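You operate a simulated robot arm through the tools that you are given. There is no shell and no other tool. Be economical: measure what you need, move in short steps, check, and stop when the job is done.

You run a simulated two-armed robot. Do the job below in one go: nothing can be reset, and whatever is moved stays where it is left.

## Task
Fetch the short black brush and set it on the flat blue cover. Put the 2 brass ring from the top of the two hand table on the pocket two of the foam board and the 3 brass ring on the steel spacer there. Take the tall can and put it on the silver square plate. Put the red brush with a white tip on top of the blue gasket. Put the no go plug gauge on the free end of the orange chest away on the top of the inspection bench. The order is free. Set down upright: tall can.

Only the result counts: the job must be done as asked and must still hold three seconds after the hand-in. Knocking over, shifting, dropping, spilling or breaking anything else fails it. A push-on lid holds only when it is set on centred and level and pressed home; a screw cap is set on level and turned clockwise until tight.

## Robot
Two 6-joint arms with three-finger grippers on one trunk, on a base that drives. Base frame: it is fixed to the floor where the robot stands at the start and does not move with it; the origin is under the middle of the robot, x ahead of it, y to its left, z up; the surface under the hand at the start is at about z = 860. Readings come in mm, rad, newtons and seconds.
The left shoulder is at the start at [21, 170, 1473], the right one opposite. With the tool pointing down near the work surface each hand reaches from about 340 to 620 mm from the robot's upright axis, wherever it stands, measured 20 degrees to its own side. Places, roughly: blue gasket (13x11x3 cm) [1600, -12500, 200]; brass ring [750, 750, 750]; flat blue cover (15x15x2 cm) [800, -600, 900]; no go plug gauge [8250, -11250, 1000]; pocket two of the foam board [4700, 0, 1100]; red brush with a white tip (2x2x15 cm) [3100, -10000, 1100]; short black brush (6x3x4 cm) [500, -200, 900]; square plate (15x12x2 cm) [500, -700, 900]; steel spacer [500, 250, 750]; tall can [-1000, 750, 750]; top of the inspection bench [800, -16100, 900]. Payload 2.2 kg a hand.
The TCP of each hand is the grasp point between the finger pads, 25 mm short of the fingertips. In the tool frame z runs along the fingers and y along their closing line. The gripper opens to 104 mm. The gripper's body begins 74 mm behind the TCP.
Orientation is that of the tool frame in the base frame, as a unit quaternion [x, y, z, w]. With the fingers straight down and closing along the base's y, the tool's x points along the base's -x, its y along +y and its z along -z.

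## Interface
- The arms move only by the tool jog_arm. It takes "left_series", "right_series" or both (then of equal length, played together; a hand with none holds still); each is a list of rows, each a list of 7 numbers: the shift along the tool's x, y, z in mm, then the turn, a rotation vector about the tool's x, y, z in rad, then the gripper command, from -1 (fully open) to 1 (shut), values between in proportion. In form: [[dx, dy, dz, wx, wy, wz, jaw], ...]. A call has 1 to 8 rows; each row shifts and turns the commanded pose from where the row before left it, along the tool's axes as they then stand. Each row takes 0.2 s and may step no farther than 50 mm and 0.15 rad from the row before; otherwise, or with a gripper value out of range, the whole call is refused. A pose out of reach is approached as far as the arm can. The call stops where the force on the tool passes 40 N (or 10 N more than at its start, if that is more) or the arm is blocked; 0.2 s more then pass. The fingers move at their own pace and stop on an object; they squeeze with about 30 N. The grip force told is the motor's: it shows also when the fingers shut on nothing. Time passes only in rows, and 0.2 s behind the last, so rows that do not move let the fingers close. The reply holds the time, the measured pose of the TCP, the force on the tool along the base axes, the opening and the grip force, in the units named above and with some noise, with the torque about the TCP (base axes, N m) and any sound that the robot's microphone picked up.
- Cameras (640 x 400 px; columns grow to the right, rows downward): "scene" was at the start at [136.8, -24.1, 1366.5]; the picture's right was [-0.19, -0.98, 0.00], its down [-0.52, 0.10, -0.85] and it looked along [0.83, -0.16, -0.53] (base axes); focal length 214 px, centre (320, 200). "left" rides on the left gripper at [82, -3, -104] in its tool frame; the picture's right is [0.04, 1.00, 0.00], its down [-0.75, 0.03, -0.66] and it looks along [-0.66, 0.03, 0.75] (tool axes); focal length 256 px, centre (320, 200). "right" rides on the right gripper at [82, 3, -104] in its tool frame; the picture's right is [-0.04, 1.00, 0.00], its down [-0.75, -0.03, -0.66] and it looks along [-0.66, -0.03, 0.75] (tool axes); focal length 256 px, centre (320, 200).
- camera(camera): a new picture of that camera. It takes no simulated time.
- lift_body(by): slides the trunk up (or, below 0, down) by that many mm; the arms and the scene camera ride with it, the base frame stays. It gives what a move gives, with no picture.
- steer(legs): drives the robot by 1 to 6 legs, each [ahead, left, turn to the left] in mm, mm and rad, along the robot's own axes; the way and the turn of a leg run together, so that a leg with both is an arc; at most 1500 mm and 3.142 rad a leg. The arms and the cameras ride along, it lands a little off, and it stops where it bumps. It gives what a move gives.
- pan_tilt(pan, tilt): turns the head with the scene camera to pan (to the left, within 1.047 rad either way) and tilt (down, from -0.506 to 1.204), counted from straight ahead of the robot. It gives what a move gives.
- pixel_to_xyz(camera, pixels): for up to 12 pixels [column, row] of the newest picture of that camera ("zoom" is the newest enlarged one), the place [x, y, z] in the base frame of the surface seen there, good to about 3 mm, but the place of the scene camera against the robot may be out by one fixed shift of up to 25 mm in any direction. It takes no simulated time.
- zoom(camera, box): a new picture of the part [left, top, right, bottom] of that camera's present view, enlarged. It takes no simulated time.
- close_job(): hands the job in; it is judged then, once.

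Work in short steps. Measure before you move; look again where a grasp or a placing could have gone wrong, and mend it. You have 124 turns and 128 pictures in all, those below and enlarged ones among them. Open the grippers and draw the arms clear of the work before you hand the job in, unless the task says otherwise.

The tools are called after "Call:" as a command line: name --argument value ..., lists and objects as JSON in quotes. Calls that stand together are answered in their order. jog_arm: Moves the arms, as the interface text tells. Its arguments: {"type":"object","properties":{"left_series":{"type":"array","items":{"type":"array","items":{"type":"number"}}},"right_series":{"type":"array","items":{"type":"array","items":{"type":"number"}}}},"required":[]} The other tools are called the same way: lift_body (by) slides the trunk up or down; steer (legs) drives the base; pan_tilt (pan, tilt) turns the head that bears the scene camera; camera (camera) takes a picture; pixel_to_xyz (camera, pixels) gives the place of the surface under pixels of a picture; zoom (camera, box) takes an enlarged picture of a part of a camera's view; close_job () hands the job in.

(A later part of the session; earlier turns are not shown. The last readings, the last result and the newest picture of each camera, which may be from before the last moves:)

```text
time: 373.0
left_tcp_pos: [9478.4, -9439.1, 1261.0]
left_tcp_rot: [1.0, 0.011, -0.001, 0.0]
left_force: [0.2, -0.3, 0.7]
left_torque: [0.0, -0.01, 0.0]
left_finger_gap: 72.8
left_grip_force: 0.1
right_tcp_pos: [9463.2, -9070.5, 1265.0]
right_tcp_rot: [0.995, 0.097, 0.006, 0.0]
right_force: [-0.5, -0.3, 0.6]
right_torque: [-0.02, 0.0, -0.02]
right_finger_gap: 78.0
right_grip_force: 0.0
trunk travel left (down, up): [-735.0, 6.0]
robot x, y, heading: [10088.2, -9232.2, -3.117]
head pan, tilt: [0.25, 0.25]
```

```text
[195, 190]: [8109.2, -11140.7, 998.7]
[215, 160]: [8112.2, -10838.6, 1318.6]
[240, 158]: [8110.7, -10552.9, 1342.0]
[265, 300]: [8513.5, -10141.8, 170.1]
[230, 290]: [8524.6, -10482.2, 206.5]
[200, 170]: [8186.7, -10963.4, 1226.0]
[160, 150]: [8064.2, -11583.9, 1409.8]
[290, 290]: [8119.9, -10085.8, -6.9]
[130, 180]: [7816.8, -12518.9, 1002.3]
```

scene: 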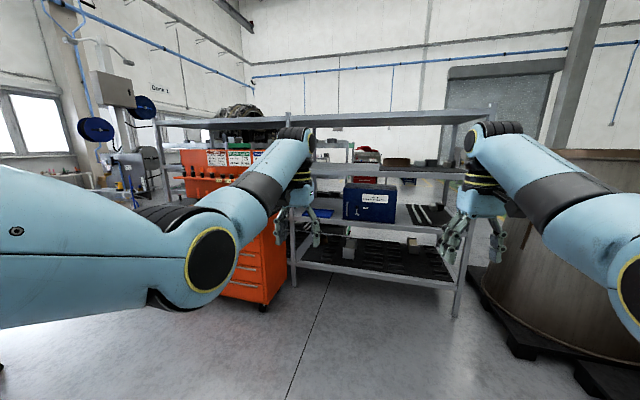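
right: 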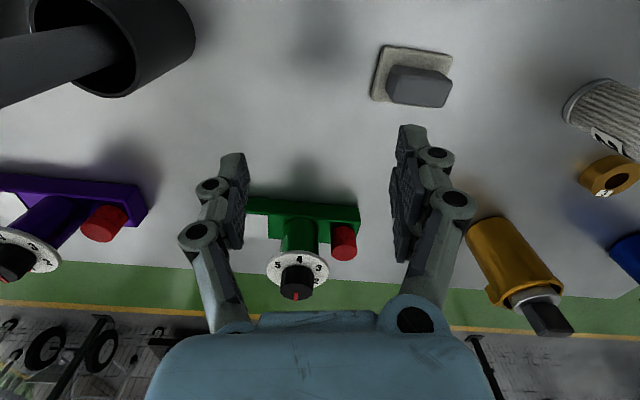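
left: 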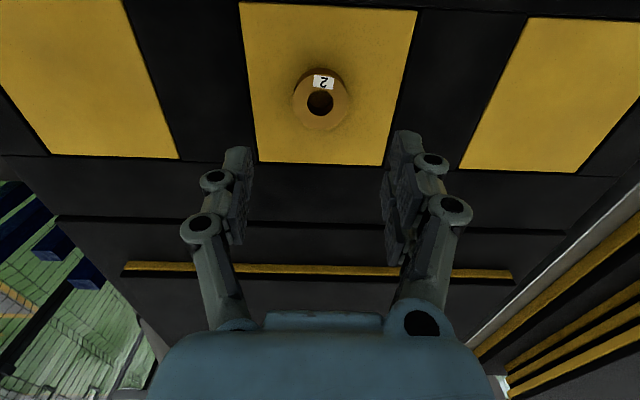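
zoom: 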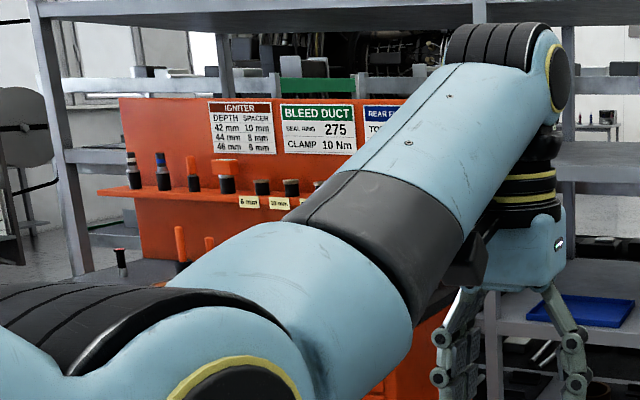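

The chest front is x≈8520, y≈−10140…−11300, with a pegboard at x≈8110. I approach diagonally to about (9080,-10850) and look down on its top.

Call:
steer --legs '[[0, 0, -0.025], [880, 1150, 0], [120, 450, 0]]'

Call:
pan_tilt --pan 0.35 --tilt 0.5

Call:
camera --camera "scene"

Call:
camera --camera "left"

```text
time: 383.0
left_tcp_pos: [8462.4, -11028.0, 1261.6]
left_tcp_rot: [1.0, -0.003, -0.001, 0.0]
left_force: [0.7, -0.4, 0.1]
left_torque: [-0.02, 0.01, 0.02]
left_finger_gap: 72.6
left_grip_force: 0.2
right_tcp_pos: [8456.1, -10658.7, 1264.7]
right_tcp_rot: [0.997, 0.081, 0.006, 0.001]
right_force: [-0.4, 1.1, 0.6]
right_torque: [0.01, 0.02, -0.01]
right_finger_gap: 78.1
right_grip_force: 0.0
trunk travel left (down, up): [-735.0, 6.0]
robot x, y, heading: [9073.5, -10838.9, 3.136]
head pan, tilt: [0.25, 0.25]
```

```text
time: 383.8
left_tcp_pos: [8462.4, -11027.7, 1260.7]
left_tcp_rot: [1.0, -0.002, -0.001, 0.0]
left_force: [-0.5, -0.1, -0.8]
left_torque: [-0.01, 0.0, 0.0]
left_finger_gap: 72.7
left_grip_force: 0.0
right_tcp_pos: [8456.4, -10658.2, 1264.6]
right_tcp_rot: [0.997, 0.083, 0.006, 0.0]
right_force: [-0.5, 0.1, -0.1]
right_torque: [0.01, 0.04, 0.0]
right_finger_gap: 78.0
right_grip_force: 0.0
trunk travel left (down, up): [-735.0, 6.0]
robot x, y, heading: [9074.9, -10843.3, 3.13]
head pan, tilt: [0.351, 0.499]
```

```text
50 pictures are left
```

scene: 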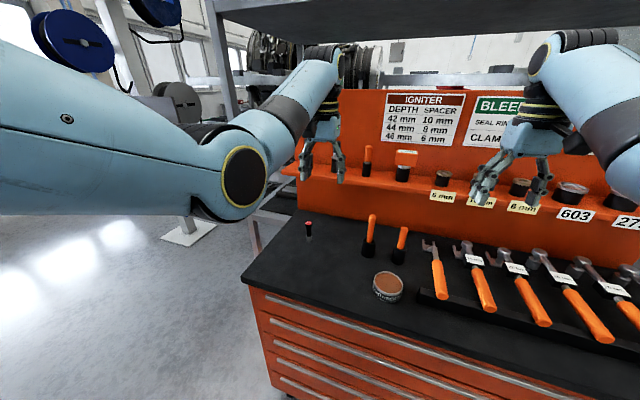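

```text
49 pictures are left
```

left: 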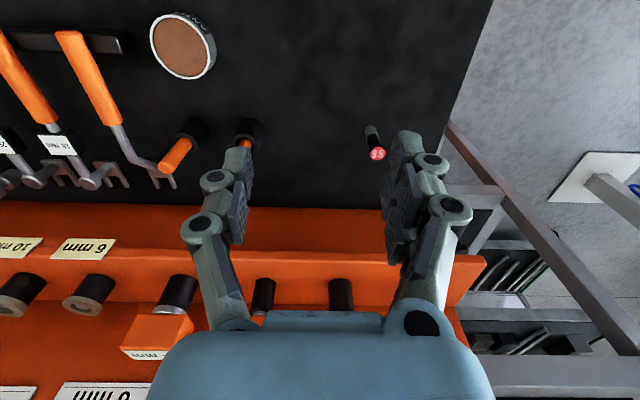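

On the chest's free left end stands a small plug gauge with a red "35" end — the no-go gauge. I measure it.

Call:
zoom --camera "left" --box '[330, 90, 430, 190]'

Call:
pixel_to_xyz --camera "left" --pixels '[[377, 154], [372, 130], [374, 142], [370, 123], [345, 130], [345, 200], [345, 285], [265, 290], [440, 130]]'

Call:
zoom --camera "scene" --box '[270, 190, 420, 310]'

```text
4.00 times, centred on (380, 140) of left
```

zoom: 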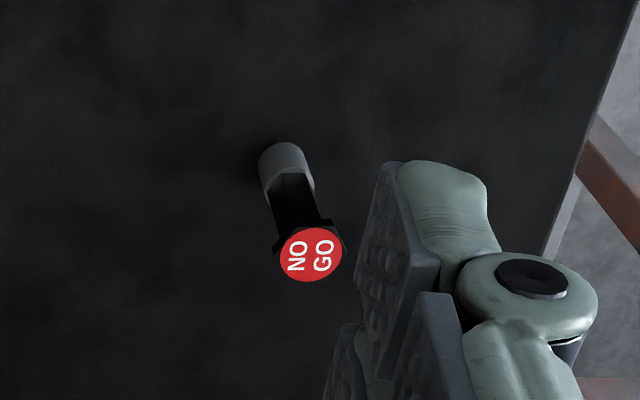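

```text
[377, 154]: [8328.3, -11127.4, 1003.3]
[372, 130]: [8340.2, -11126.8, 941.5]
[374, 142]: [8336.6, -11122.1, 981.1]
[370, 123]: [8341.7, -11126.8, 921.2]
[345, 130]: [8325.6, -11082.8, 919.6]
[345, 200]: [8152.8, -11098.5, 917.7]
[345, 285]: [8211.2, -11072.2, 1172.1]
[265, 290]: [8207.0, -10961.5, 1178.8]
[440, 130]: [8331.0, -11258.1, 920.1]
```

```text
3.33 times, centred on (345, 250) of scene
```

zoom: 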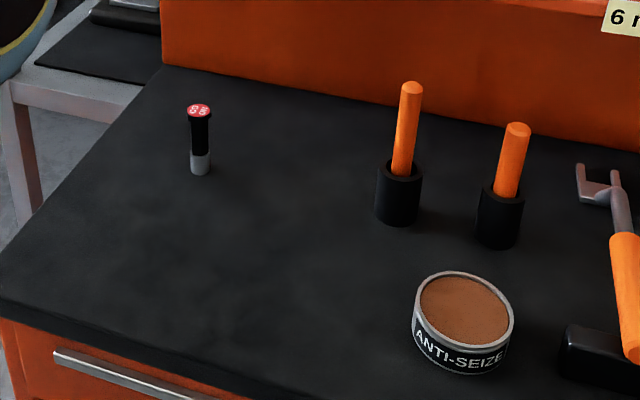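

It reads "NO GO": stands at (8330,-11126), z 920–1003. I lower the trunk 170, pull the left hand back and strafe left 100.

Call:
lift_body --by -150

Call:
steer --legs '[[0, 100, 0]]'

Call:
jog_arm --left_series '[[30, 0, 10, 0, 0, 0, -0.4], [30, 0, 10, 0, 0, 0, -0.4]]'

Call:
camera --camera "left"

```text
time: 385.5
left_tcp_pos: [8459.0, -11027.8, 1111.9]
left_tcp_rot: [1.0, -0.002, -0.002, 0.0]
left_force: [-0.4, 1.0, 0.1]
left_torque: [-0.02, -0.01, -0.01]
left_finger_gap: 72.8
left_grip_force: 0.0
right_tcp_pos: [8456.9, -10657.9, 1116.0]
right_tcp_rot: [0.997, 0.082, 0.005, 0.0]
right_force: [-0.8, -0.3, 0.0]
right_torque: [-0.04, -0.01, 0.0]
right_finger_gap: 78.0
right_grip_force: 0.1
trunk travel left (down, up): [-585.0, 156.0]
robot x, y, heading: [9075.9, -10836.7, 3.133]
head pan, tilt: [0.351, 0.499]
```

```text
time: 386.7
left_tcp_pos: [8459.7, -11129.2, 1110.7]
left_tcp_rot: [1.0, -0.003, -0.002, 0.0]
left_force: [0.0, -0.2, -0.4]
left_torque: [0.04, 0.02, 0.01]
left_finger_gap: 72.9
left_grip_force: 0.1
right_tcp_pos: [8455.2, -10760.0, 1114.9]
right_tcp_rot: [0.997, 0.083, 0.006, 0.0]
right_force: [0.0, -0.2, 0.0]
right_torque: [0.09, 0.02, -0.03]
right_finger_gap: 78.0
right_grip_force: 0.1
trunk travel left (down, up): [-585.0, 156.0]
robot x, y, heading: [9074.0, -10941.6, 3.135]
head pan, tilt: [0.351, 0.499]
```

```text
time: 387.3
left_tcp_pos: [8494.0, -11123.9, 1066.5]
left_tcp_rot: [1.0, -0.001, -0.002, 0.0]
left_force: [0.6, -0.1, 0.5]
left_torque: [0.03, -0.01, 0.02]
left_finger_gap: 72.9
left_grip_force: 0.1
left hand out of reach, approached as far as the arm can: row 1, 2
right_tcp_pos: [8456.7, -10758.9, 1113.9]
right_tcp_rot: [0.997, 0.083, 0.006, 0.001]
right_force: [1.0, -0.1, 1.1]
right_torque: [0.0, 0.0, 0.03]
right_finger_gap: 77.8
right_grip_force: 0.1
trunk travel left (down, up): [-585.0, 156.0]
robot x, y, heading: [9073.0, -10940.3, 3.14]
head pan, tilt: [0.351, 0.499]
```

```text
46 pictures are left
```

left: 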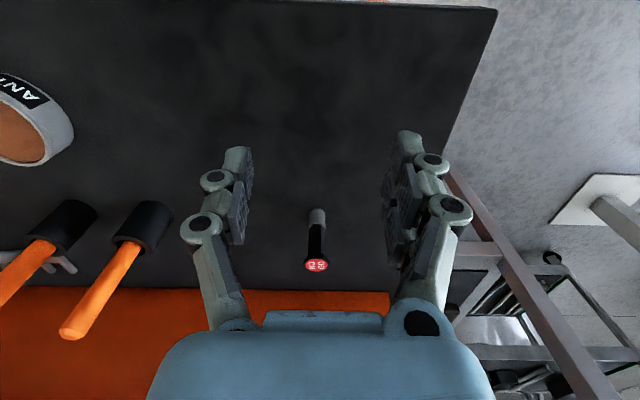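

I drive ahead 160 so the hand comes above the gauge, fingers passing either side at tip height 1041.

Call:
steer --legs '[[160, 0, 0]]'

Call:
camera --camera "left"

```text
time: 388.7
left_tcp_pos: [8331.0, -11123.0, 1066.7]
left_tcp_rot: [1.0, -0.002, -0.002, -0.001]
left_force: [-0.3, 0.5, 0.9]
left_torque: [0.02, -0.01, 0.02]
left_finger_gap: 72.7
left_grip_force: 0.1
right_tcp_pos: [8292.1, -10759.0, 1114.2]
right_tcp_rot: [0.996, 0.084, 0.006, 0.0]
right_force: [-0.4, 0.1, -0.8]
right_torque: [0.0, -0.03, -0.01]
right_finger_gap: 78.0
right_grip_force: 0.1
trunk travel left (down, up): [-585.0, 156.0]
robot x, y, heading: [8915.9, -10939.5, 3.137]
head pan, tilt: [0.351, 0.499]
```

```text
45 pictures are left
```

left: 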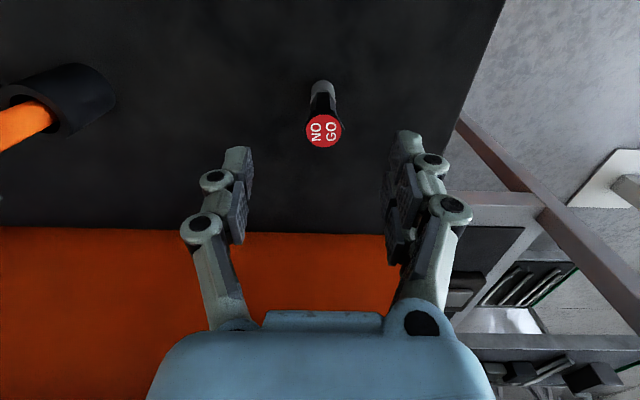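

Call:
pixel_to_xyz --camera "left" --pixels '[[323, 131], [308, 131], [339, 131], [323, 145], [323, 88], [323, 104]]'

Call:
jog_arm --left_series '[[0, 0, 10, 0, 0, 0, -0.4]]'

```text
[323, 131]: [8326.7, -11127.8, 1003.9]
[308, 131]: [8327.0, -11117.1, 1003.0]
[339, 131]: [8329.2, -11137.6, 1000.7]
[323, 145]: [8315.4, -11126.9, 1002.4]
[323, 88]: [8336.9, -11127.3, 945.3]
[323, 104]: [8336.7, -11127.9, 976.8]
```

```text
time: 389.1
left_tcp_pos: [8330.9, -11123.4, 1057.2]
left_tcp_rot: [1.0, -0.002, -0.002, 0.0]
left_force: [-0.5, -0.6, 0.1]
left_torque: [-0.01, 0.01, -0.02]
left_finger_gap: 72.6
left_grip_force: 0.0
right_tcp_pos: [8294.1, -10758.8, 1115.7]
right_tcp_rot: [0.996, 0.084, 0.005, -0.001]
right_force: [-0.5, -0.1, -0.8]
right_torque: [0.03, -0.03, 0.01]
right_finger_gap: 78.0
right_grip_force: 0.1
trunk travel left (down, up): [-585.0, 156.0]
robot x, y, heading: [8915.0, -10940.3, 3.137]
head pan, tilt: [0.351, 0.499]
```

Gauge axis (8328,-11127). I centre, lower to z≈968 and close.

Call:
jog_arm --left_series '[[-3, 4, 25, 0, 0, 0, -0.4], [0, 0, 32, 0, 0, 0, -0.4], [0, 0, 32, 0, 0, 0, -0.4], [0, 0, 0, 0, 0, 0, 0.8], [0, 0, 0, 0, 0, 0, 0.8], [0, 0, 0, 0, 0, 0, 0.8], [0, 0, 0, 0, 0, 0, 0.8]]'

Call:
camera --camera "left"

```text
time: 390.7
left_tcp_pos: [8328.6, -11126.9, 968.0]
left_tcp_rot: [1.0, -0.002, -0.001, 0.0]
left_force: [0.8, 0.4, 0.5]
left_torque: [-0.01, 0.0, 0.0]
left_finger_gap: 21.4
left_grip_force: 29.4
right_tcp_pos: [8293.7, -10759.7, 1115.1]
right_tcp_rot: [0.996, 0.084, 0.006, 0.001]
right_force: [-0.4, -0.1, 0.1]
right_torque: [-0.02, 0.02, 0.0]
right_finger_gap: 78.0
right_grip_force: 0.0
trunk travel left (down, up): [-585.0, 156.0]
robot x, y, heading: [8914.1, -10941.5, 3.145]
head pan, tilt: [0.351, 0.499]
```

```text
44 pictures are left
```

left: 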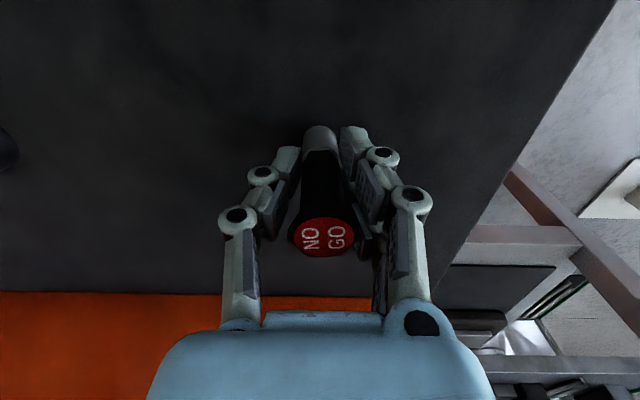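

The gauge is held (21.4 mm). I raise it, lift the trunk, and drive back, then north along x≈10060 to the lane.

Call:
jog_arm --left_series '[[0, 0, -40, 0, 0, 0, 0.8], [0, 0, -40, 0, 0, 0, 0.8]]'

Call:
steer --legs '[[-600, 0, 0], [-550, 0, 0]]'

Call:
lift_body --by 120

Call:
steer --legs '[[0, -1500, 0], [0, -1500, 0], [0, -1500, 0], [0, -1500, 0]]'

Call:
camera --camera "left"

```text
time: 391.3
left_tcp_pos: [8327.3, -11129.3, 1050.0]
left_tcp_rot: [1.0, -0.002, 0.0, 0.0]
left_force: [0.6, -0.1, -1.1]
left_torque: [-0.02, -0.01, 0.01]
left_finger_gap: 21.3
left_grip_force: 29.8
right_tcp_pos: [8293.7, -10758.5, 1114.5]
right_tcp_rot: [0.996, 0.084, 0.006, 0.001]
right_force: [0.6, -0.4, -0.2]
right_torque: [-0.01, 0.01, 0.02]
right_finger_gap: 78.0
right_grip_force: 0.1
trunk travel left (down, up): [-585.0, 156.0]
robot x, y, heading: [8914.9, -10936.8, 3.137]
head pan, tilt: [0.351, 0.499]
```

```text
time: 394.3
left_tcp_pos: [8869.9, -11123.0, 1048.9]
left_tcp_rot: [1.0, -0.003, -0.001, 0.002]
left_force: [-0.3, 0.5, -2.0]
left_torque: [-0.08, -0.01, -0.03]
left_finger_gap: 21.5
left_grip_force: 29.8
right_tcp_pos: [8836.5, -10753.1, 1113.8]
right_tcp_rot: [0.997, 0.083, 0.006, 0.002]
right_force: [-0.3, 1.1, -0.7]
right_torque: [-0.05, -0.04, 0.03]
right_finger_gap: 78.0
right_grip_force: 0.1
trunk travel left (down, up): [-585.0, 156.0]
robot x, y, heading: [9456.0, -10934.1, 3.132]
head pan, tilt: [0.351, 0.499]
stopped in leg 1: the robot was blocked; the commanded pose is now the measured one
```

```text
time: 395.8
left_tcp_pos: [8869.3, -11126.6, 1167.8]
left_tcp_rot: [1.0, -0.003, -0.001, 0.001]
left_force: [-1.0, 0.2, -2.3]
left_torque: [-0.02, 0.01, -0.02]
left_finger_gap: 21.3
left_grip_force: 29.9
right_tcp_pos: [8837.0, -10756.1, 1234.8]
right_tcp_rot: [0.997, 0.083, 0.006, 0.003]
right_force: [0.7, 0.7, -0.5]
right_torque: [0.01, 0.01, 0.01]
right_finger_gap: 77.7
right_grip_force: 0.0
trunk travel left (down, up): [-705.0, 36.0]
robot x, y, heading: [9456.0, -10933.0, 3.135]
head pan, tilt: [0.351, 0.499]
```

```text
time: 410.3
left_tcp_pos: [8940.9, -8146.3, 1169.7]
left_tcp_rot: [1.0, 0.005, 0.0, 0.002]
left_force: [-0.1, -0.7, -1.1]
left_torque: [0.0, 0.0, -0.01]
left_finger_gap: 21.2
left_grip_force: 30.1
right_tcp_pos: [8902.0, -7776.8, 1234.8]
right_tcp_rot: [0.996, 0.09, 0.004, 0.002]
right_force: [0.7, -0.6, -0.1]
right_torque: [-0.02, 0.0, 0.02]
right_finger_gap: 78.1
right_grip_force: 0.1
trunk travel left (down, up): [-705.0, 36.0]
robot x, y, heading: [9524.6, -7951.5, -3.131]
head pan, tilt: [0.351, 0.499]
stopped in leg 2: the robot was blocked; the commanded pose is now the measured one
```

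```text
43 pictures are left
```

left: 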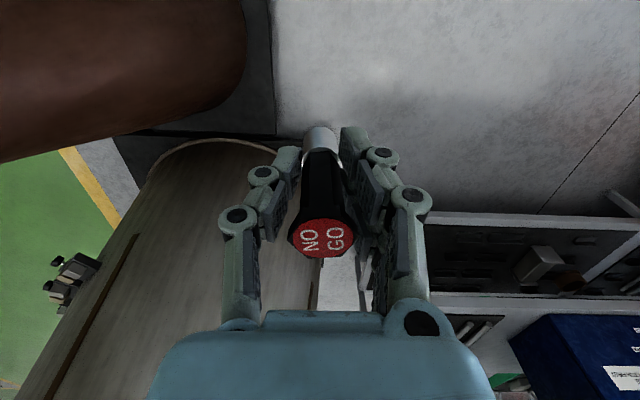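

Two blocked moves: the stand behind, then the pallet at the right; the gauge is still held. I step away left 300, go back to x≈10090, then north one leg at a time.

Call:
steer --legs '[[0, 350, -0.01], [-565, 0, 0], [0, -1500, 0], [0, -1500, 0], [0, -400, 0]]'

```text
time: 431.6
left_tcp_pos: [9444.3, -5110.4, 1169.3]
left_tcp_rot: [1.0, 0.02, 0.0, 0.001]
left_force: [0.5, 0.2, -1.9]
left_torque: [-0.02, -0.02, 0.0]
left_finger_gap: 21.2
left_grip_force: 29.9
right_tcp_pos: [9396.9, -4741.4, 1235.1]
right_tcp_rot: [0.994, 0.105, 0.006, 0.002]
right_force: [0.8, -0.4, 0.5]
right_torque: [0.0, 0.01, 0.0]
right_finger_gap: 78.0
right_grip_force: 0.1
trunk travel left (down, up): [-705.0, 36.0]
robot x, y, heading: [10022.6, -4893.8, -3.105]
head pan, tilt: [0.351, 0.499]
```

Now clear in the lane at (10023,-4894). I straighten and drive west three legs, then look left toward the brush area.

Call:
steer --legs '[[0, 0, -0.036], [1500, 0, 0], [1500, 0, 0], [1500, 0, 0]]'

Call:
pan_tilt --pan 0.95 --tilt 0.15

Call:
camera --camera "scene"

```text
time: 453.5
left_tcp_pos: [4934.3, -5076.6, 1168.4]
left_tcp_rot: [1.0, 0.004, -0.001, 0.002]
left_force: [0.4, 0.1, -1.5]
left_torque: [0.0, 0.0, 0.0]
left_finger_gap: 21.2
left_grip_force: 30.5
right_tcp_pos: [4897.2, -4704.6, 1235.7]
right_tcp_rot: [0.996, 0.091, 0.006, 0.003]
right_force: [-0.5, -0.4, -0.3]
right_torque: [0.0, -0.03, 0.0]
right_finger_gap: 78.2
right_grip_force: 0.1
trunk travel left (down, up): [-705.0, 36.0]
robot x, y, heading: [5522.1, -4877.2, -3.137]
head pan, tilt: [0.351, 0.499]
```

```text
time: 454.5
left_tcp_pos: [4933.7, -5075.3, 1168.9]
left_tcp_rot: [1.0, 0.005, 0.0, 0.002]
left_force: [0.6, -0.1, -1.2]
left_torque: [-0.01, 0.0, -0.03]
left_finger_gap: 21.3
left_grip_force: 29.9
right_tcp_pos: [4897.2, -4704.3, 1235.9]
right_tcp_rot: [0.996, 0.09, 0.005, 0.003]
right_force: [-0.1, -0.8, -1.0]
right_torque: [-0.01, 0.01, 0.02]
right_finger_gap: 78.0
right_grip_force: 0.1
trunk travel left (down, up): [-705.0, 36.0]
robot x, y, heading: [5518.4, -4877.4, -3.135]
head pan, tilt: [0.949, 0.15]
```

```text
42 pictures are left
```

scene: 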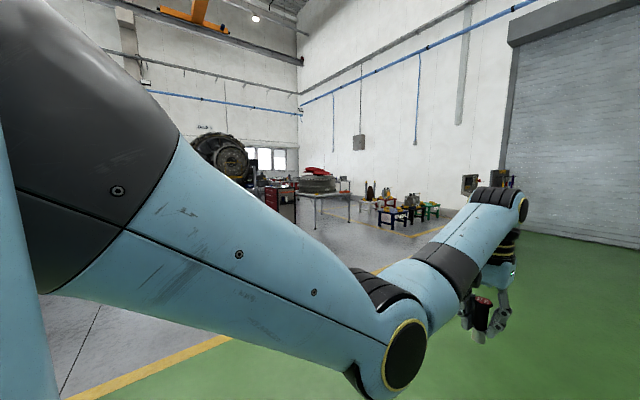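

I measure the red cabinet, the steel table and stools to plan the approach.

Call:
pixel_to_xyz --camera "scene" --pixels '[[275, 195], [278, 212], [285, 188], [318, 185], [318, 225], [350, 210], [380, 225], [393, 228], [240, 165], [300, 215]]'

Call:
zoom --camera "scene" --box '[220, 130, 460, 270]'

```text
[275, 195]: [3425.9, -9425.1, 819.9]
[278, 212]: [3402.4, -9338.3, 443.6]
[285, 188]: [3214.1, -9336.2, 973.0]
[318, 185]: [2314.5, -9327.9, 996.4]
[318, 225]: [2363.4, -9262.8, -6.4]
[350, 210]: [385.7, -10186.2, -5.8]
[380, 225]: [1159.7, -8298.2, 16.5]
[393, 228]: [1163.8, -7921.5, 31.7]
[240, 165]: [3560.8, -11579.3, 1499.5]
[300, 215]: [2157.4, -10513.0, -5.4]
```

```text
2.67 times, centred on (340, 200) of scene
```

zoom: 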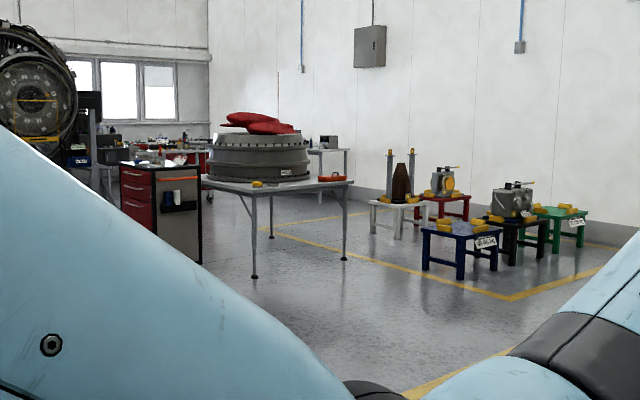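

The red cabinet (x≈2950–3425, y≈−9340…−10000, top ≈970) likely holds the brush. I turn to face −y to see the floor between.

Call:
steer --legs '[[700, 0, 0], [0, 0, 1.566]]'

Call:
pan_tilt --pan 0.0 --tilt 0.2

Call:
camera --camera "scene"

```text
time: 462.1
left_tcp_pos: [5011.9, -5466.2, 1169.3]
left_tcp_rot: [0.707, 0.708, 0.0, 0.001]
left_force: [-0.6, 1.3, -1.9]
left_torque: [0.0, -0.01, 0.03]
left_finger_gap: 21.3
left_grip_force: 29.9
right_tcp_pos: [4640.4, -5499.1, 1236.5]
right_tcp_rot: [0.644, 0.765, 0.005, -0.002]
right_force: [0.2, -0.8, -1.3]
right_torque: [0.03, 0.01, 0.02]
right_finger_gap: 78.0
right_grip_force: 0.1
trunk travel left (down, up): [-705.0, 36.0]
robot x, y, heading: [4815.1, -4879.0, -1.577]
head pan, tilt: [0.949, 0.15]
```

```text
time: 463.4
left_tcp_pos: [5011.7, -5465.3, 1169.0]
left_tcp_rot: [0.706, 0.708, 0.0, 0.002]
left_force: [-0.1, 0.2, -1.7]
left_torque: [0.0, 0.04, -0.03]
left_finger_gap: 21.6
left_grip_force: 29.9
right_tcp_pos: [4639.9, -5499.4, 1236.2]
right_tcp_rot: [0.644, 0.765, 0.005, -0.002]
right_force: [0.8, 0.0, -0.2]
right_torque: [0.04, 0.0, -0.02]
right_finger_gap: 78.0
right_grip_force: 0.1
trunk travel left (down, up): [-705.0, 36.0]
robot x, y, heading: [4818.3, -4880.6, -1.577]
head pan, tilt: [0.0, 0.201]
```

```text
40 pictures are left
```

scene: 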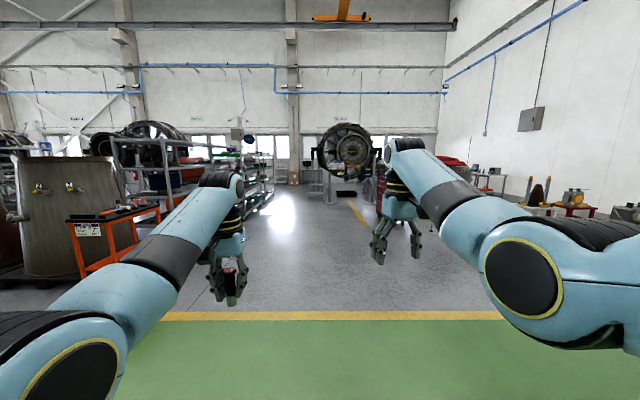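

The way straight ahead looks clear. I measure the shelf edge on the left and the engine stand ahead.

Call:
pixel_to_xyz --camera "scene" --pixels '[[265, 215], [160, 225], [130, 250], [320, 195], [335, 205], [365, 210], [245, 215], [275, 190]]'

Call:
steer --legs '[[1500, 0, 0], [1400, 0, 0]]'

Call:
camera --camera "scene"

```text
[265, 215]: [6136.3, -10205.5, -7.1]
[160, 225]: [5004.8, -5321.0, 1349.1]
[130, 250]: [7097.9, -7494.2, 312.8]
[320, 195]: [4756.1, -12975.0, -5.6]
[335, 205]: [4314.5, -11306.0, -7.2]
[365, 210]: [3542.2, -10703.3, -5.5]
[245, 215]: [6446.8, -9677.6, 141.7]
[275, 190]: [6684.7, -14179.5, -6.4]
```

```text
time: 477.3
left_tcp_pos: [4988.8, -8353.8, 1168.8]
left_tcp_rot: [0.706, 0.708, 0.0, 0.002]
left_force: [-0.9, 0.7, -2.8]
left_torque: [-0.01, 0.02, 0.02]
left_finger_gap: 21.2
left_grip_force: 29.8
right_tcp_pos: [4617.4, -8388.8, 1235.9]
right_tcp_rot: [0.643, 0.766, 0.005, -0.002]
right_force: [0.0, -0.3, -0.5]
right_torque: [0.02, 0.0, 0.02]
right_finger_gap: 77.8
right_grip_force: 0.0
trunk travel left (down, up): [-705.0, 36.0]
robot x, y, heading: [4794.1, -7765.2, -1.574]
head pan, tilt: [0.0, 0.201]
```

```text
39 pictures are left
```

scene: 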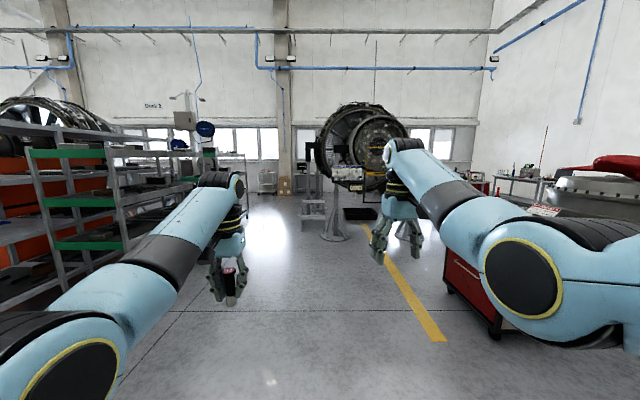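

Clear ahead; the red cabinet is on the right. I go on to y≈−9650, turn right to face −x and look at the cabinet's top.

Call:
steer --legs '[[1400, 0, 0], [480, 0, 0], [0, 0, -1.567], [300, 0, 0]]'

Call:
pan_tilt --pan 0.15 --tilt 0.35

Call:
camera --camera "scene"

```text
time: 492.0
left_tcp_pos: [3922.1, -9814.2, 1168.6]
left_tcp_rot: [1.0, 0.005, -0.001, 0.002]
left_force: [-0.7, 0.1, -1.3]
left_torque: [0.0, 0.02, -0.01]
left_finger_gap: 21.5
left_grip_force: 30.4
right_tcp_pos: [3885.0, -9443.6, 1236.8]
right_tcp_rot: [0.996, 0.092, 0.006, 0.002]
right_force: [-0.7, 0.3, -0.4]
right_torque: [0.0, -0.02, -0.02]
right_finger_gap: 78.1
right_grip_force: 0.0
trunk travel left (down, up): [-705.0, 36.0]
robot x, y, heading: [4508.0, -9611.2, -3.133]
head pan, tilt: [0.0, 0.201]
```

```text
time: 492.7
left_tcp_pos: [3923.0, -9814.0, 1168.1]
left_tcp_rot: [1.0, 0.006, -0.001, 0.002]
left_force: [-0.1, 0.4, -1.1]
left_torque: [0.0, 0.01, -0.01]
left_finger_gap: 21.4
left_grip_force: 30.3
right_tcp_pos: [3884.0, -9442.2, 1235.1]
right_tcp_rot: [0.996, 0.092, 0.006, 0.002]
right_force: [-0.2, -0.3, -0.8]
right_torque: [0.02, 0.0, 0.04]
right_finger_gap: 78.2
right_grip_force: 0.1
trunk travel left (down, up): [-705.0, 36.0]
robot x, y, heading: [4507.3, -9614.1, -3.136]
head pan, tilt: [0.15, 0.351]
```

```text
38 pictures are left
```

scene: 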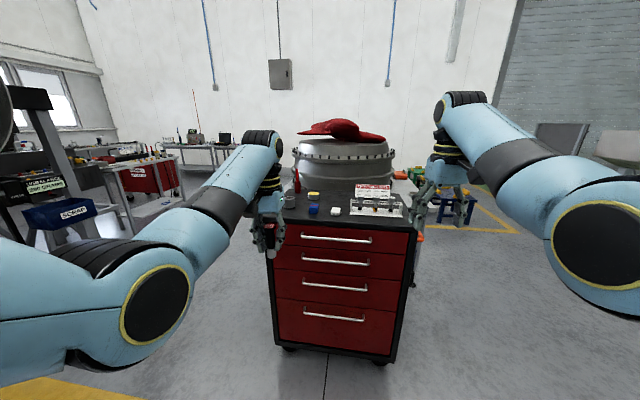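

I zoom on the cabinet top; a red upright thing is at (297,180).

Call:
zoom --camera "scene" --box '[270, 150, 430, 240]'

Call:
pixel_to_xyz --camera "scene" --pixels '[[297, 175], [297, 185], [298, 191], [282, 240], [415, 240], [290, 205], [345, 215], [315, 195], [345, 135]]'

```text
4.00 times, centred on (350, 195) of scene
```

zoom: 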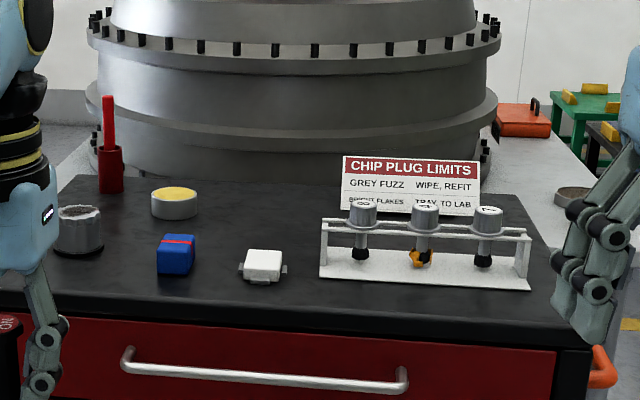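

```text
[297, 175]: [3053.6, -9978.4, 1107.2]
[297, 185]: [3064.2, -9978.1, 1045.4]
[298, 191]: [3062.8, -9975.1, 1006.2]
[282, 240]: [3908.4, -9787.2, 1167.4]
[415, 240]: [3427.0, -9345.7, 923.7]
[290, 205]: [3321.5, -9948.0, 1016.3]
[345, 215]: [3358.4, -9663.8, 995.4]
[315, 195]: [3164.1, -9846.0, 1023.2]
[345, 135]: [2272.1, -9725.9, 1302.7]
```

The red brush stands in a red cup at about (3057,-9978), rim ≈1037, handle top ≈1125. I drive to (3650,-10140) so the right hand comes above it.

Call:
steer --legs '[[0, 530, -0.006], [600, 0, 0], [240, 0, 0]]'

Call:
camera --camera "right"

```text
time: 500.1
left_tcp_pos: [3109.1, -10333.8, 1166.5]
left_tcp_rot: [1.0, -0.004, 0.002, 0.005]
left_force: [-0.7, 1.3, -1.1]
left_torque: [-0.1, -0.1, -0.02]
left_finger_gap: 21.4
left_grip_force: 30.2
right_tcp_pos: [3078.0, -9961.0, 1232.0]
right_tcp_rot: [0.997, 0.079, 0.006, 0.004]
right_force: [-1.3, 1.1, -1.8]
right_torque: [-0.1, -0.09, -0.01]
right_finger_gap: 77.9
right_grip_force: 0.0
trunk travel left (down, up): [-705.0, 36.0]
robot x, y, heading: [3700.7, -10147.2, 3.13]
head pan, tilt: [0.15, 0.351]
stopped in leg 3: the robot was blocked; the commanded pose is now the measured one
```

```text
36 pictures are left
```

right: 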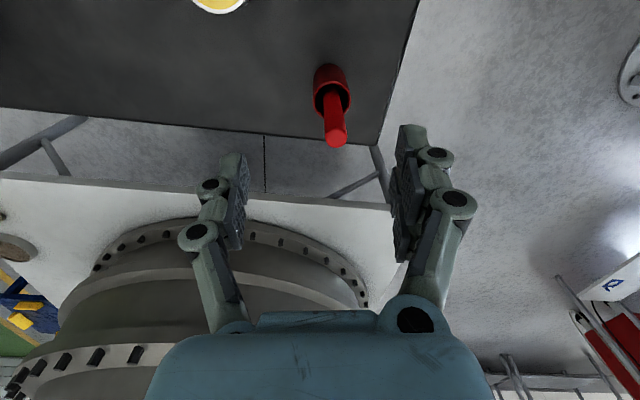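

The base touched the cabinet front at x=3700. I back 15 mm, check that things still stand, and measure the brush.

Call:
pixel_to_xyz --camera "right" --pixels '[[337, 138], [334, 115], [331, 95], [330, 75], [318, 90], [347, 95], [300, 110]]'

Call:
steer --legs '[[-15, 0, 0]]'

Call:
zoom --camera "right" --box '[270, 40, 400, 160]'

```text
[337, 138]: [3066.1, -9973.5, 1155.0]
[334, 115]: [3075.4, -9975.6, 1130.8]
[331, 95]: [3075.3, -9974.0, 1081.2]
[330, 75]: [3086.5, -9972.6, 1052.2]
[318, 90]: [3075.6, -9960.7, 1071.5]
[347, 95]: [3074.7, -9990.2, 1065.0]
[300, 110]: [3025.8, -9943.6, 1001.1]
```

```text
time: 500.9
left_tcp_pos: [3128.4, -10340.7, 1168.2]
left_tcp_rot: [1.0, -0.004, -0.001, 0.002]
left_force: [-1.1, -0.1, -1.8]
left_torque: [-0.02, 0.0, 0.01]
left_finger_gap: 21.2
left_grip_force: 30.0
right_tcp_pos: [3096.8, -9966.7, 1234.9]
right_tcp_rot: [0.997, 0.081, 0.006, 0.002]
right_force: [-0.6, 0.0, -0.1]
right_torque: [0.02, 0.01, 0.02]
right_finger_gap: 77.9
right_grip_force: 0.0
trunk travel left (down, up): [-705.0, 36.0]
robot x, y, heading: [3718.6, -10153.2, 3.136]
head pan, tilt: [0.15, 0.351]
```

```text
3.33 times, centred on (335, 100) of right
```

zoom: 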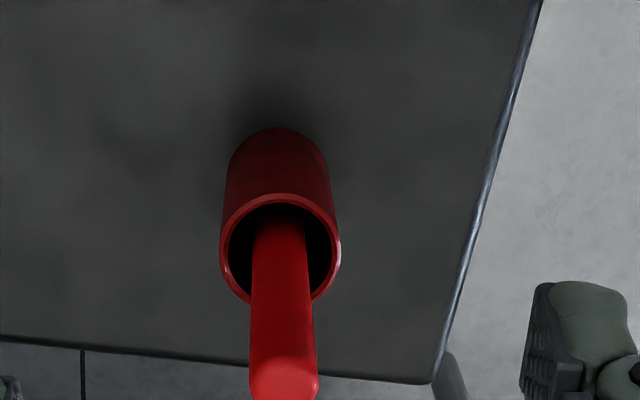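

Handle axis (3068,-9974), top 1155, cup rim ≈1072. I lower the trunk 60 to leave lift travel, then bring the right hand around the handle at z≈1120.

Call:
lift_body --by -60

Call:
jog_arm --right_series '[[-15, 1, 0, 0, 0, 0, -0.5], [-14.7, 1.2, 15, 0, 0, 0, -0.5], [0, 0, 20, 0, 0, 0, -0.5], [0, 0, 18, 0, 0, 0, -0.5]]'

Call:
camera --camera "right"

```text
time: 501.9
left_tcp_pos: [3129.7, -10339.2, 1109.7]
left_tcp_rot: [1.0, -0.004, -0.001, 0.002]
left_force: [-0.1, 0.2, -2.0]
left_torque: [-0.01, -0.03, -0.05]
left_finger_gap: 21.3
left_grip_force: 29.9
right_tcp_pos: [3097.9, -9968.1, 1175.6]
right_tcp_rot: [0.997, 0.081, 0.005, 0.003]
right_force: [-0.8, -0.1, 0.1]
right_torque: [0.01, 0.03, 0.02]
right_finger_gap: 78.0
right_grip_force: 0.0
trunk travel left (down, up): [-645.0, 96.0]
robot x, y, heading: [3718.5, -10149.1, 3.125]
head pan, tilt: [0.15, 0.351]
```

```text
time: 502.9
left_tcp_pos: [3128.5, -10338.9, 1108.4]
left_tcp_rot: [1.0, -0.004, -0.001, 0.003]
left_force: [-0.3, 0.2, -1.5]
left_torque: [0.01, -0.02, -0.01]
left_finger_gap: 21.2
left_grip_force: 30.1
right_tcp_pos: [3070.4, -9975.0, 1121.8]
right_tcp_rot: [0.997, 0.081, 0.005, 0.002]
right_force: [0.3, 0.0, -0.5]
right_torque: [-0.03, 0.0, 0.02]
right_finger_gap: 77.5
right_grip_force: 0.1
trunk travel left (down, up): [-645.0, 96.0]
robot x, y, heading: [3715.0, -10149.8, 3.135]
head pan, tilt: [0.15, 0.351]
```

```text
34 pictures are left
```

right: 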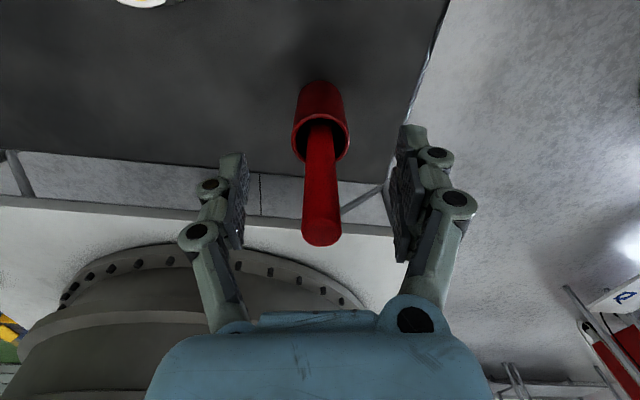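

The handle is between the fingers. I close, then lift with the trunk by 94.

Call:
jog_arm --right_series '[[0, 0, 0, 0, 0, 0, 0.8], [0, 0, 0, 0, 0, 0, 0.8], [0, 0, 0, 0, 0, 0, 0.8], [0, 0, 0, 0, 0, 0, 0.8], [0, 0, 0, 0, 0, 0, 0.8]]'

Call:
lift_body --by 94

Call:
camera --camera "right"

```text
time: 504.1
left_tcp_pos: [3128.2, -10340.2, 1108.6]
left_tcp_rot: [1.0, -0.003, 0.0, 0.003]
left_force: [0.9, 0.3, -1.9]
left_torque: [-0.01, 0.04, 0.03]
left_finger_gap: 21.3
left_grip_force: 30.1
right_tcp_pos: [3069.4, -9974.4, 1122.4]
right_tcp_rot: [0.997, 0.082, 0.005, 0.002]
right_force: [-0.1, 0.0, -0.1]
right_torque: [-0.01, -0.01, -0.01]
right_finger_gap: 16.8
right_grip_force: 30.2
trunk travel left (down, up): [-645.0, 96.0]
robot x, y, heading: [3720.6, -10147.3, 3.127]
head pan, tilt: [0.15, 0.351]
```

```text
time: 505.4
left_tcp_pos: [3127.5, -10340.2, 1202.1]
left_tcp_rot: [1.0, -0.004, -0.001, 0.003]
left_force: [0.0, -0.1, -1.8]
left_torque: [-0.02, 0.01, -0.02]
left_finger_gap: 21.1
left_grip_force: 30.2
right_tcp_pos: [3068.7, -9973.6, 1217.3]
right_tcp_rot: [0.997, 0.081, 0.005, 0.003]
right_force: [-0.1, 0.0, 0.4]
right_torque: [0.04, 0.03, -0.01]
right_finger_gap: 17.0
right_grip_force: 29.9
trunk travel left (down, up): [-739.0, 2.0]
robot x, y, heading: [3717.7, -10148.6, 3.133]
head pan, tilt: [0.15, 0.351]
```

```text
33 pictures are left
```

right: 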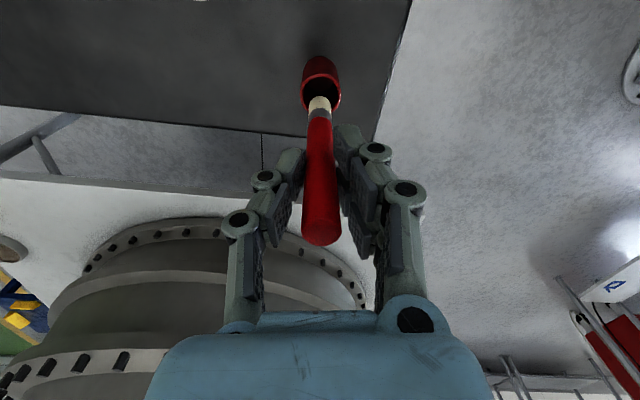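

The white-tipped brush is out of the cup. I back off 500 and look left toward the gasket's place (1600,-12500).

Call:
steer --legs '[[-500, 0, 0]]'

Call:
pan_tilt --pan 0.7 --tilt 0.3

Call:
camera --camera "scene"

```text
time: 508.4
left_tcp_pos: [3639.8, -10347.1, 1202.5]
left_tcp_rot: [1.0, -0.002, -0.001, 0.003]
left_force: [-0.1, 0.5, -1.7]
left_torque: [0.01, -0.03, 0.01]
left_finger_gap: 21.1
left_grip_force: 30.2
right_tcp_pos: [3580.0, -9980.8, 1216.5]
right_tcp_rot: [0.997, 0.081, 0.004, 0.002]
right_force: [0.5, -0.6, 0.0]
right_torque: [-0.04, 0.02, 0.0]
right_finger_gap: 16.5
right_grip_force: 30.2
trunk travel left (down, up): [-739.0, 2.0]
robot x, y, heading: [4230.7, -10155.3, 3.134]
head pan, tilt: [0.15, 0.351]
```

```text
time: 509.3
left_tcp_pos: [3638.7, -10346.5, 1202.6]
left_tcp_rot: [1.0, -0.003, -0.001, 0.002]
left_force: [0.7, -0.1, -0.9]
left_torque: [-0.05, 0.0, -0.01]
left_finger_gap: 21.0
left_grip_force: 29.9
right_tcp_pos: [3579.7, -9983.1, 1217.0]
right_tcp_rot: [0.997, 0.083, 0.004, 0.002]
right_force: [0.8, -0.5, -1.0]
right_torque: [0.0, 0.0, 0.02]
right_finger_gap: 16.6
right_grip_force: 30.1
trunk travel left (down, up): [-739.0, 2.0]
robot x, y, heading: [4228.4, -10156.2, 3.135]
head pan, tilt: [0.7, 0.3]
```

```text
32 pictures are left
```

scene: 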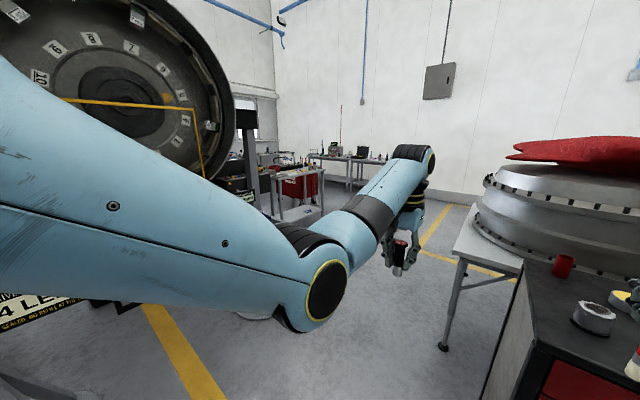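

I measure the red trolley at (300,190), its lower shelf (300,215) and the passage.

Call:
pixel_to_xyz --camera "scene" --pixels '[[300, 180], [300, 213], [297, 222], [325, 160], [360, 180], [445, 340], [225, 215], [250, 205], [390, 300], [480, 240], [285, 212]]'

Call:
zoom --camera "scene" --box '[220, 120, 400, 240]'

```text
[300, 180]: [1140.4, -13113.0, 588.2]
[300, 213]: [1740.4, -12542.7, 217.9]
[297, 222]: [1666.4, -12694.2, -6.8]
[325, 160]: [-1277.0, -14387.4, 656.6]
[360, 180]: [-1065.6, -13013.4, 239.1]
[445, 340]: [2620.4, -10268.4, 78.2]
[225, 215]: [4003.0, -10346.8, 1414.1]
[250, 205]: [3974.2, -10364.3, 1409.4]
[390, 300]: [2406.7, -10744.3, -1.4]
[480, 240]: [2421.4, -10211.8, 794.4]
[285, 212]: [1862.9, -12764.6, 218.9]
```

```text
3.33 times, centred on (310, 180) of scene
```

zoom: 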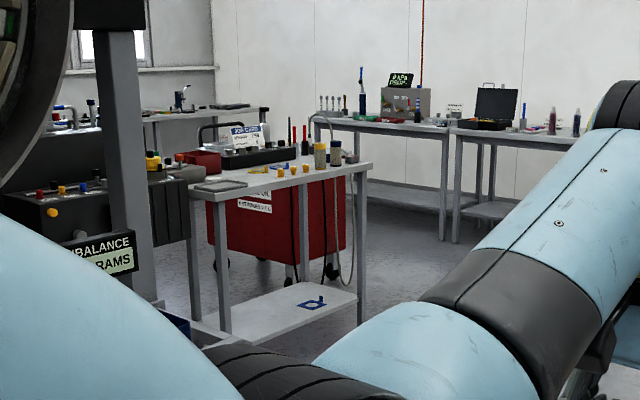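

The blue gasket lies on the lower shelf (z≈218) of the grey table ahead, near zoom (312,303). I measure it, the shelf edges and the tabletop.

Call:
pixel_to_xyz --camera "zoom" --pixels '[[312, 303], [300, 306], [325, 300], [316, 296], [225, 345], [352, 294], [255, 300], [285, 325], [365, 168], [222, 198], [190, 182], [205, 250]]'

```text
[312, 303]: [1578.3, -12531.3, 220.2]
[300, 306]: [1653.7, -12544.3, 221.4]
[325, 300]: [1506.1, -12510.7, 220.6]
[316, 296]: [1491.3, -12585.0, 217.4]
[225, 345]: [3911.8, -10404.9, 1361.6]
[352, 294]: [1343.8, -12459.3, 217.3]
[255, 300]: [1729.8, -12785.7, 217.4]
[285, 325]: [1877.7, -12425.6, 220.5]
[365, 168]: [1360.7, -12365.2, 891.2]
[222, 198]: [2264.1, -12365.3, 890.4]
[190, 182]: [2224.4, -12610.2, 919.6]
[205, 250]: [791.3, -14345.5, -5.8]
```

The gasket centre is ≈(1578,-12533,220) on a shelf under a tabletop (z 890, front edge y=−12365). I drive round through the open floor to about (1760,-11190), facing −y.

Call:
steer --legs '[[1250, 770, 0], [750, 270, 0], [0, 0, 1.577], [0, -470, 0]]'

Call:
pan_tilt --pan -0.1 --tilt 0.7

Call:
camera --camera "scene"

```text
time: 526.7
left_tcp_pos: [1956.8, -11770.1, 1202.7]
left_tcp_rot: [0.713, 0.701, 0.001, 0.002]
left_force: [0.1, -0.2, -2.5]
left_torque: [-0.01, -0.01, 0.0]
left_finger_gap: 21.3
left_grip_force: 30.0
right_tcp_pos: [1592.0, -11825.2, 1217.3]
right_tcp_rot: [0.65, 0.76, 0.005, -0.002]
right_force: [-0.3, -0.2, -0.8]
right_torque: [0.04, 0.02, 0.02]
right_finger_gap: 16.3
right_grip_force: 29.8
trunk travel left (down, up): [-739.0, 2.0]
robot x, y, heading: [1774.7, -11179.5, -1.594]
head pan, tilt: [0.7, 0.3]
```

```text
time: 527.8
left_tcp_pos: [1955.9, -11769.0, 1204.0]
left_tcp_rot: [0.713, 0.701, 0.001, 0.003]
left_force: [0.6, -0.2, -2.7]
left_torque: [0.01, 0.04, -0.01]
left_finger_gap: 21.0
left_grip_force: 30.2
right_tcp_pos: [1591.7, -11824.2, 1218.0]
right_tcp_rot: [0.651, 0.759, 0.005, -0.001]
right_force: [0.6, 0.8, -0.8]
right_torque: [0.02, -0.02, 0.01]
right_finger_gap: 16.4
right_grip_force: 29.6
trunk travel left (down, up): [-739.0, 2.0]
robot x, y, heading: [1773.6, -11179.5, -1.592]
head pan, tilt: [-0.099, 0.7]
```

```text
30 pictures are left
```

scene: 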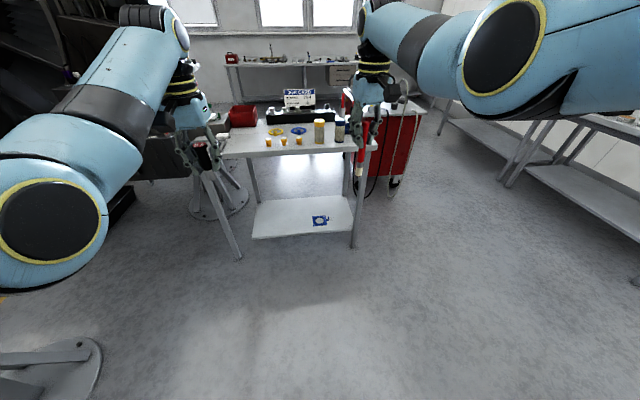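

The gasket is visible on the shelf at (319,221). I lower the trunk 640, pull the left hand back and down, then tilt the right hand forward by 1.05 rad.

Call:
lift_body --by -640

Call:
jog_arm --left_series '[[10, 0, 35, 0, 0, 0, 0.8], [15, 0, 35, 0, 0, 0, 0.8], [20, 0, 35, 0, 0, 0, 0.8], [30, 0, 20, 0, 0, 0, 0.8], [30, 0, 10, 0, 0, 0, 0.8], [0, 0, 0, 0, 0, 0, 0.8], [0, 0, 0, 0, 0, 0, 0.8]]' --right_series '[[0, 0, 0, 0, -0.15, 0, 0.8], [0, 0, 0, 0, -0.15, 0, 0.8], [0, 0, 0, 0, -0.15, 0, 0.8], [0, 0, 0, 0, -0.15, 0, 0.8], [0, 0, 0, 0, -0.15, 0, 0.8], [0, 0, 0, 0, -0.15, 0, 0.8], [0, 0, 0, 0, -0.15, 0, 0.8]]'

Call:
camera --camera "right"

```text
refused: -640 is not a number from -400 to 400
```

```text
time: 529.4
left_tcp_pos: [1959.0, -11663.4, 1066.3]
left_tcp_rot: [0.713, 0.701, 0.002, 0.002]
left_force: [-0.2, -0.1, -1.4]
left_torque: [-0.04, 0.01, -0.02]
left_finger_gap: 21.0
left_grip_force: 30.1
right_tcp_pos: [1591.5, -11823.0, 1217.9]
right_tcp_rot: [0.565, 0.658, -0.322, 0.381]
right_force: [-0.7, -0.4, -0.4]
right_torque: [0.04, -0.02, 0.03]
right_finger_gap: 16.2
right_grip_force: 30.2
trunk travel left (down, up): [-739.0, 2.0]
robot x, y, heading: [1774.2, -11177.5, -1.59]
head pan, tilt: [-0.099, 0.7]
```

```text
29 pictures are left
```

right: 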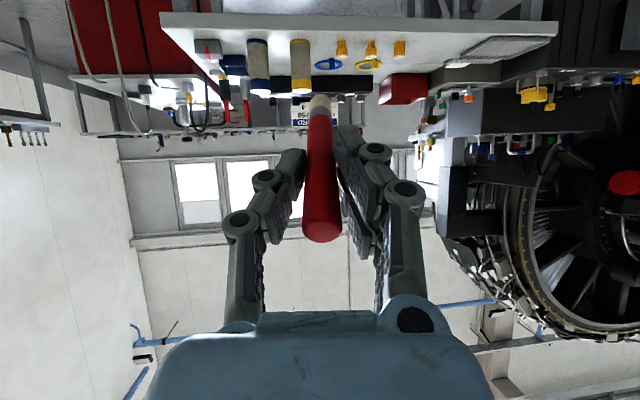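

The tilt worked; lifts are limited to 400 a call, so I lower in two parts.

Call:
lift_body --by -340

Call:
lift_body --by -320

Call:
camera --camera "right"

```text
time: 532.7
left_tcp_pos: [1960.1, -11663.8, 726.5]
left_tcp_rot: [0.713, 0.702, 0.001, 0.002]
left_force: [-0.2, -0.4, -0.5]
left_torque: [-0.02, -0.02, -0.01]
left_finger_gap: 21.3
left_grip_force: 29.6
right_tcp_pos: [1591.6, -11824.7, 877.3]
right_tcp_rot: [0.565, 0.658, -0.322, 0.379]
right_force: [-0.3, 0.0, -0.6]
right_torque: [0.02, 0.0, -0.02]
right_finger_gap: 16.3
right_grip_force: 30.0
trunk travel left (down, up): [-399.0, 342.0]
robot x, y, heading: [1776.0, -11176.7, -1.591]
head pan, tilt: [-0.099, 0.7]
```

```text
time: 535.9
left_tcp_pos: [1959.0, -11663.9, 408.3]
left_tcp_rot: [0.712, 0.702, 0.001, 0.002]
left_force: [0.4, -0.6, -1.3]
left_torque: [0.04, -0.01, -0.01]
left_finger_gap: 21.4
left_grip_force: 30.3
right_tcp_pos: [1591.1, -11824.8, 556.6]
right_tcp_rot: [0.566, 0.658, -0.322, 0.378]
right_force: [0.3, -0.4, -0.7]
right_torque: [0.01, 0.02, -0.01]
right_finger_gap: 16.0
right_grip_force: 30.0
trunk travel left (down, up): [-79.0, 662.0]
robot x, y, heading: [1773.8, -11176.7, -1.591]
head pan, tilt: [-0.099, 0.7]
```

```text
28 pictures are left
```

right: 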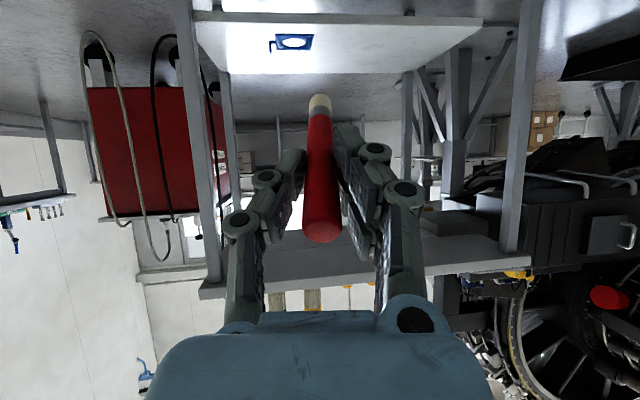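

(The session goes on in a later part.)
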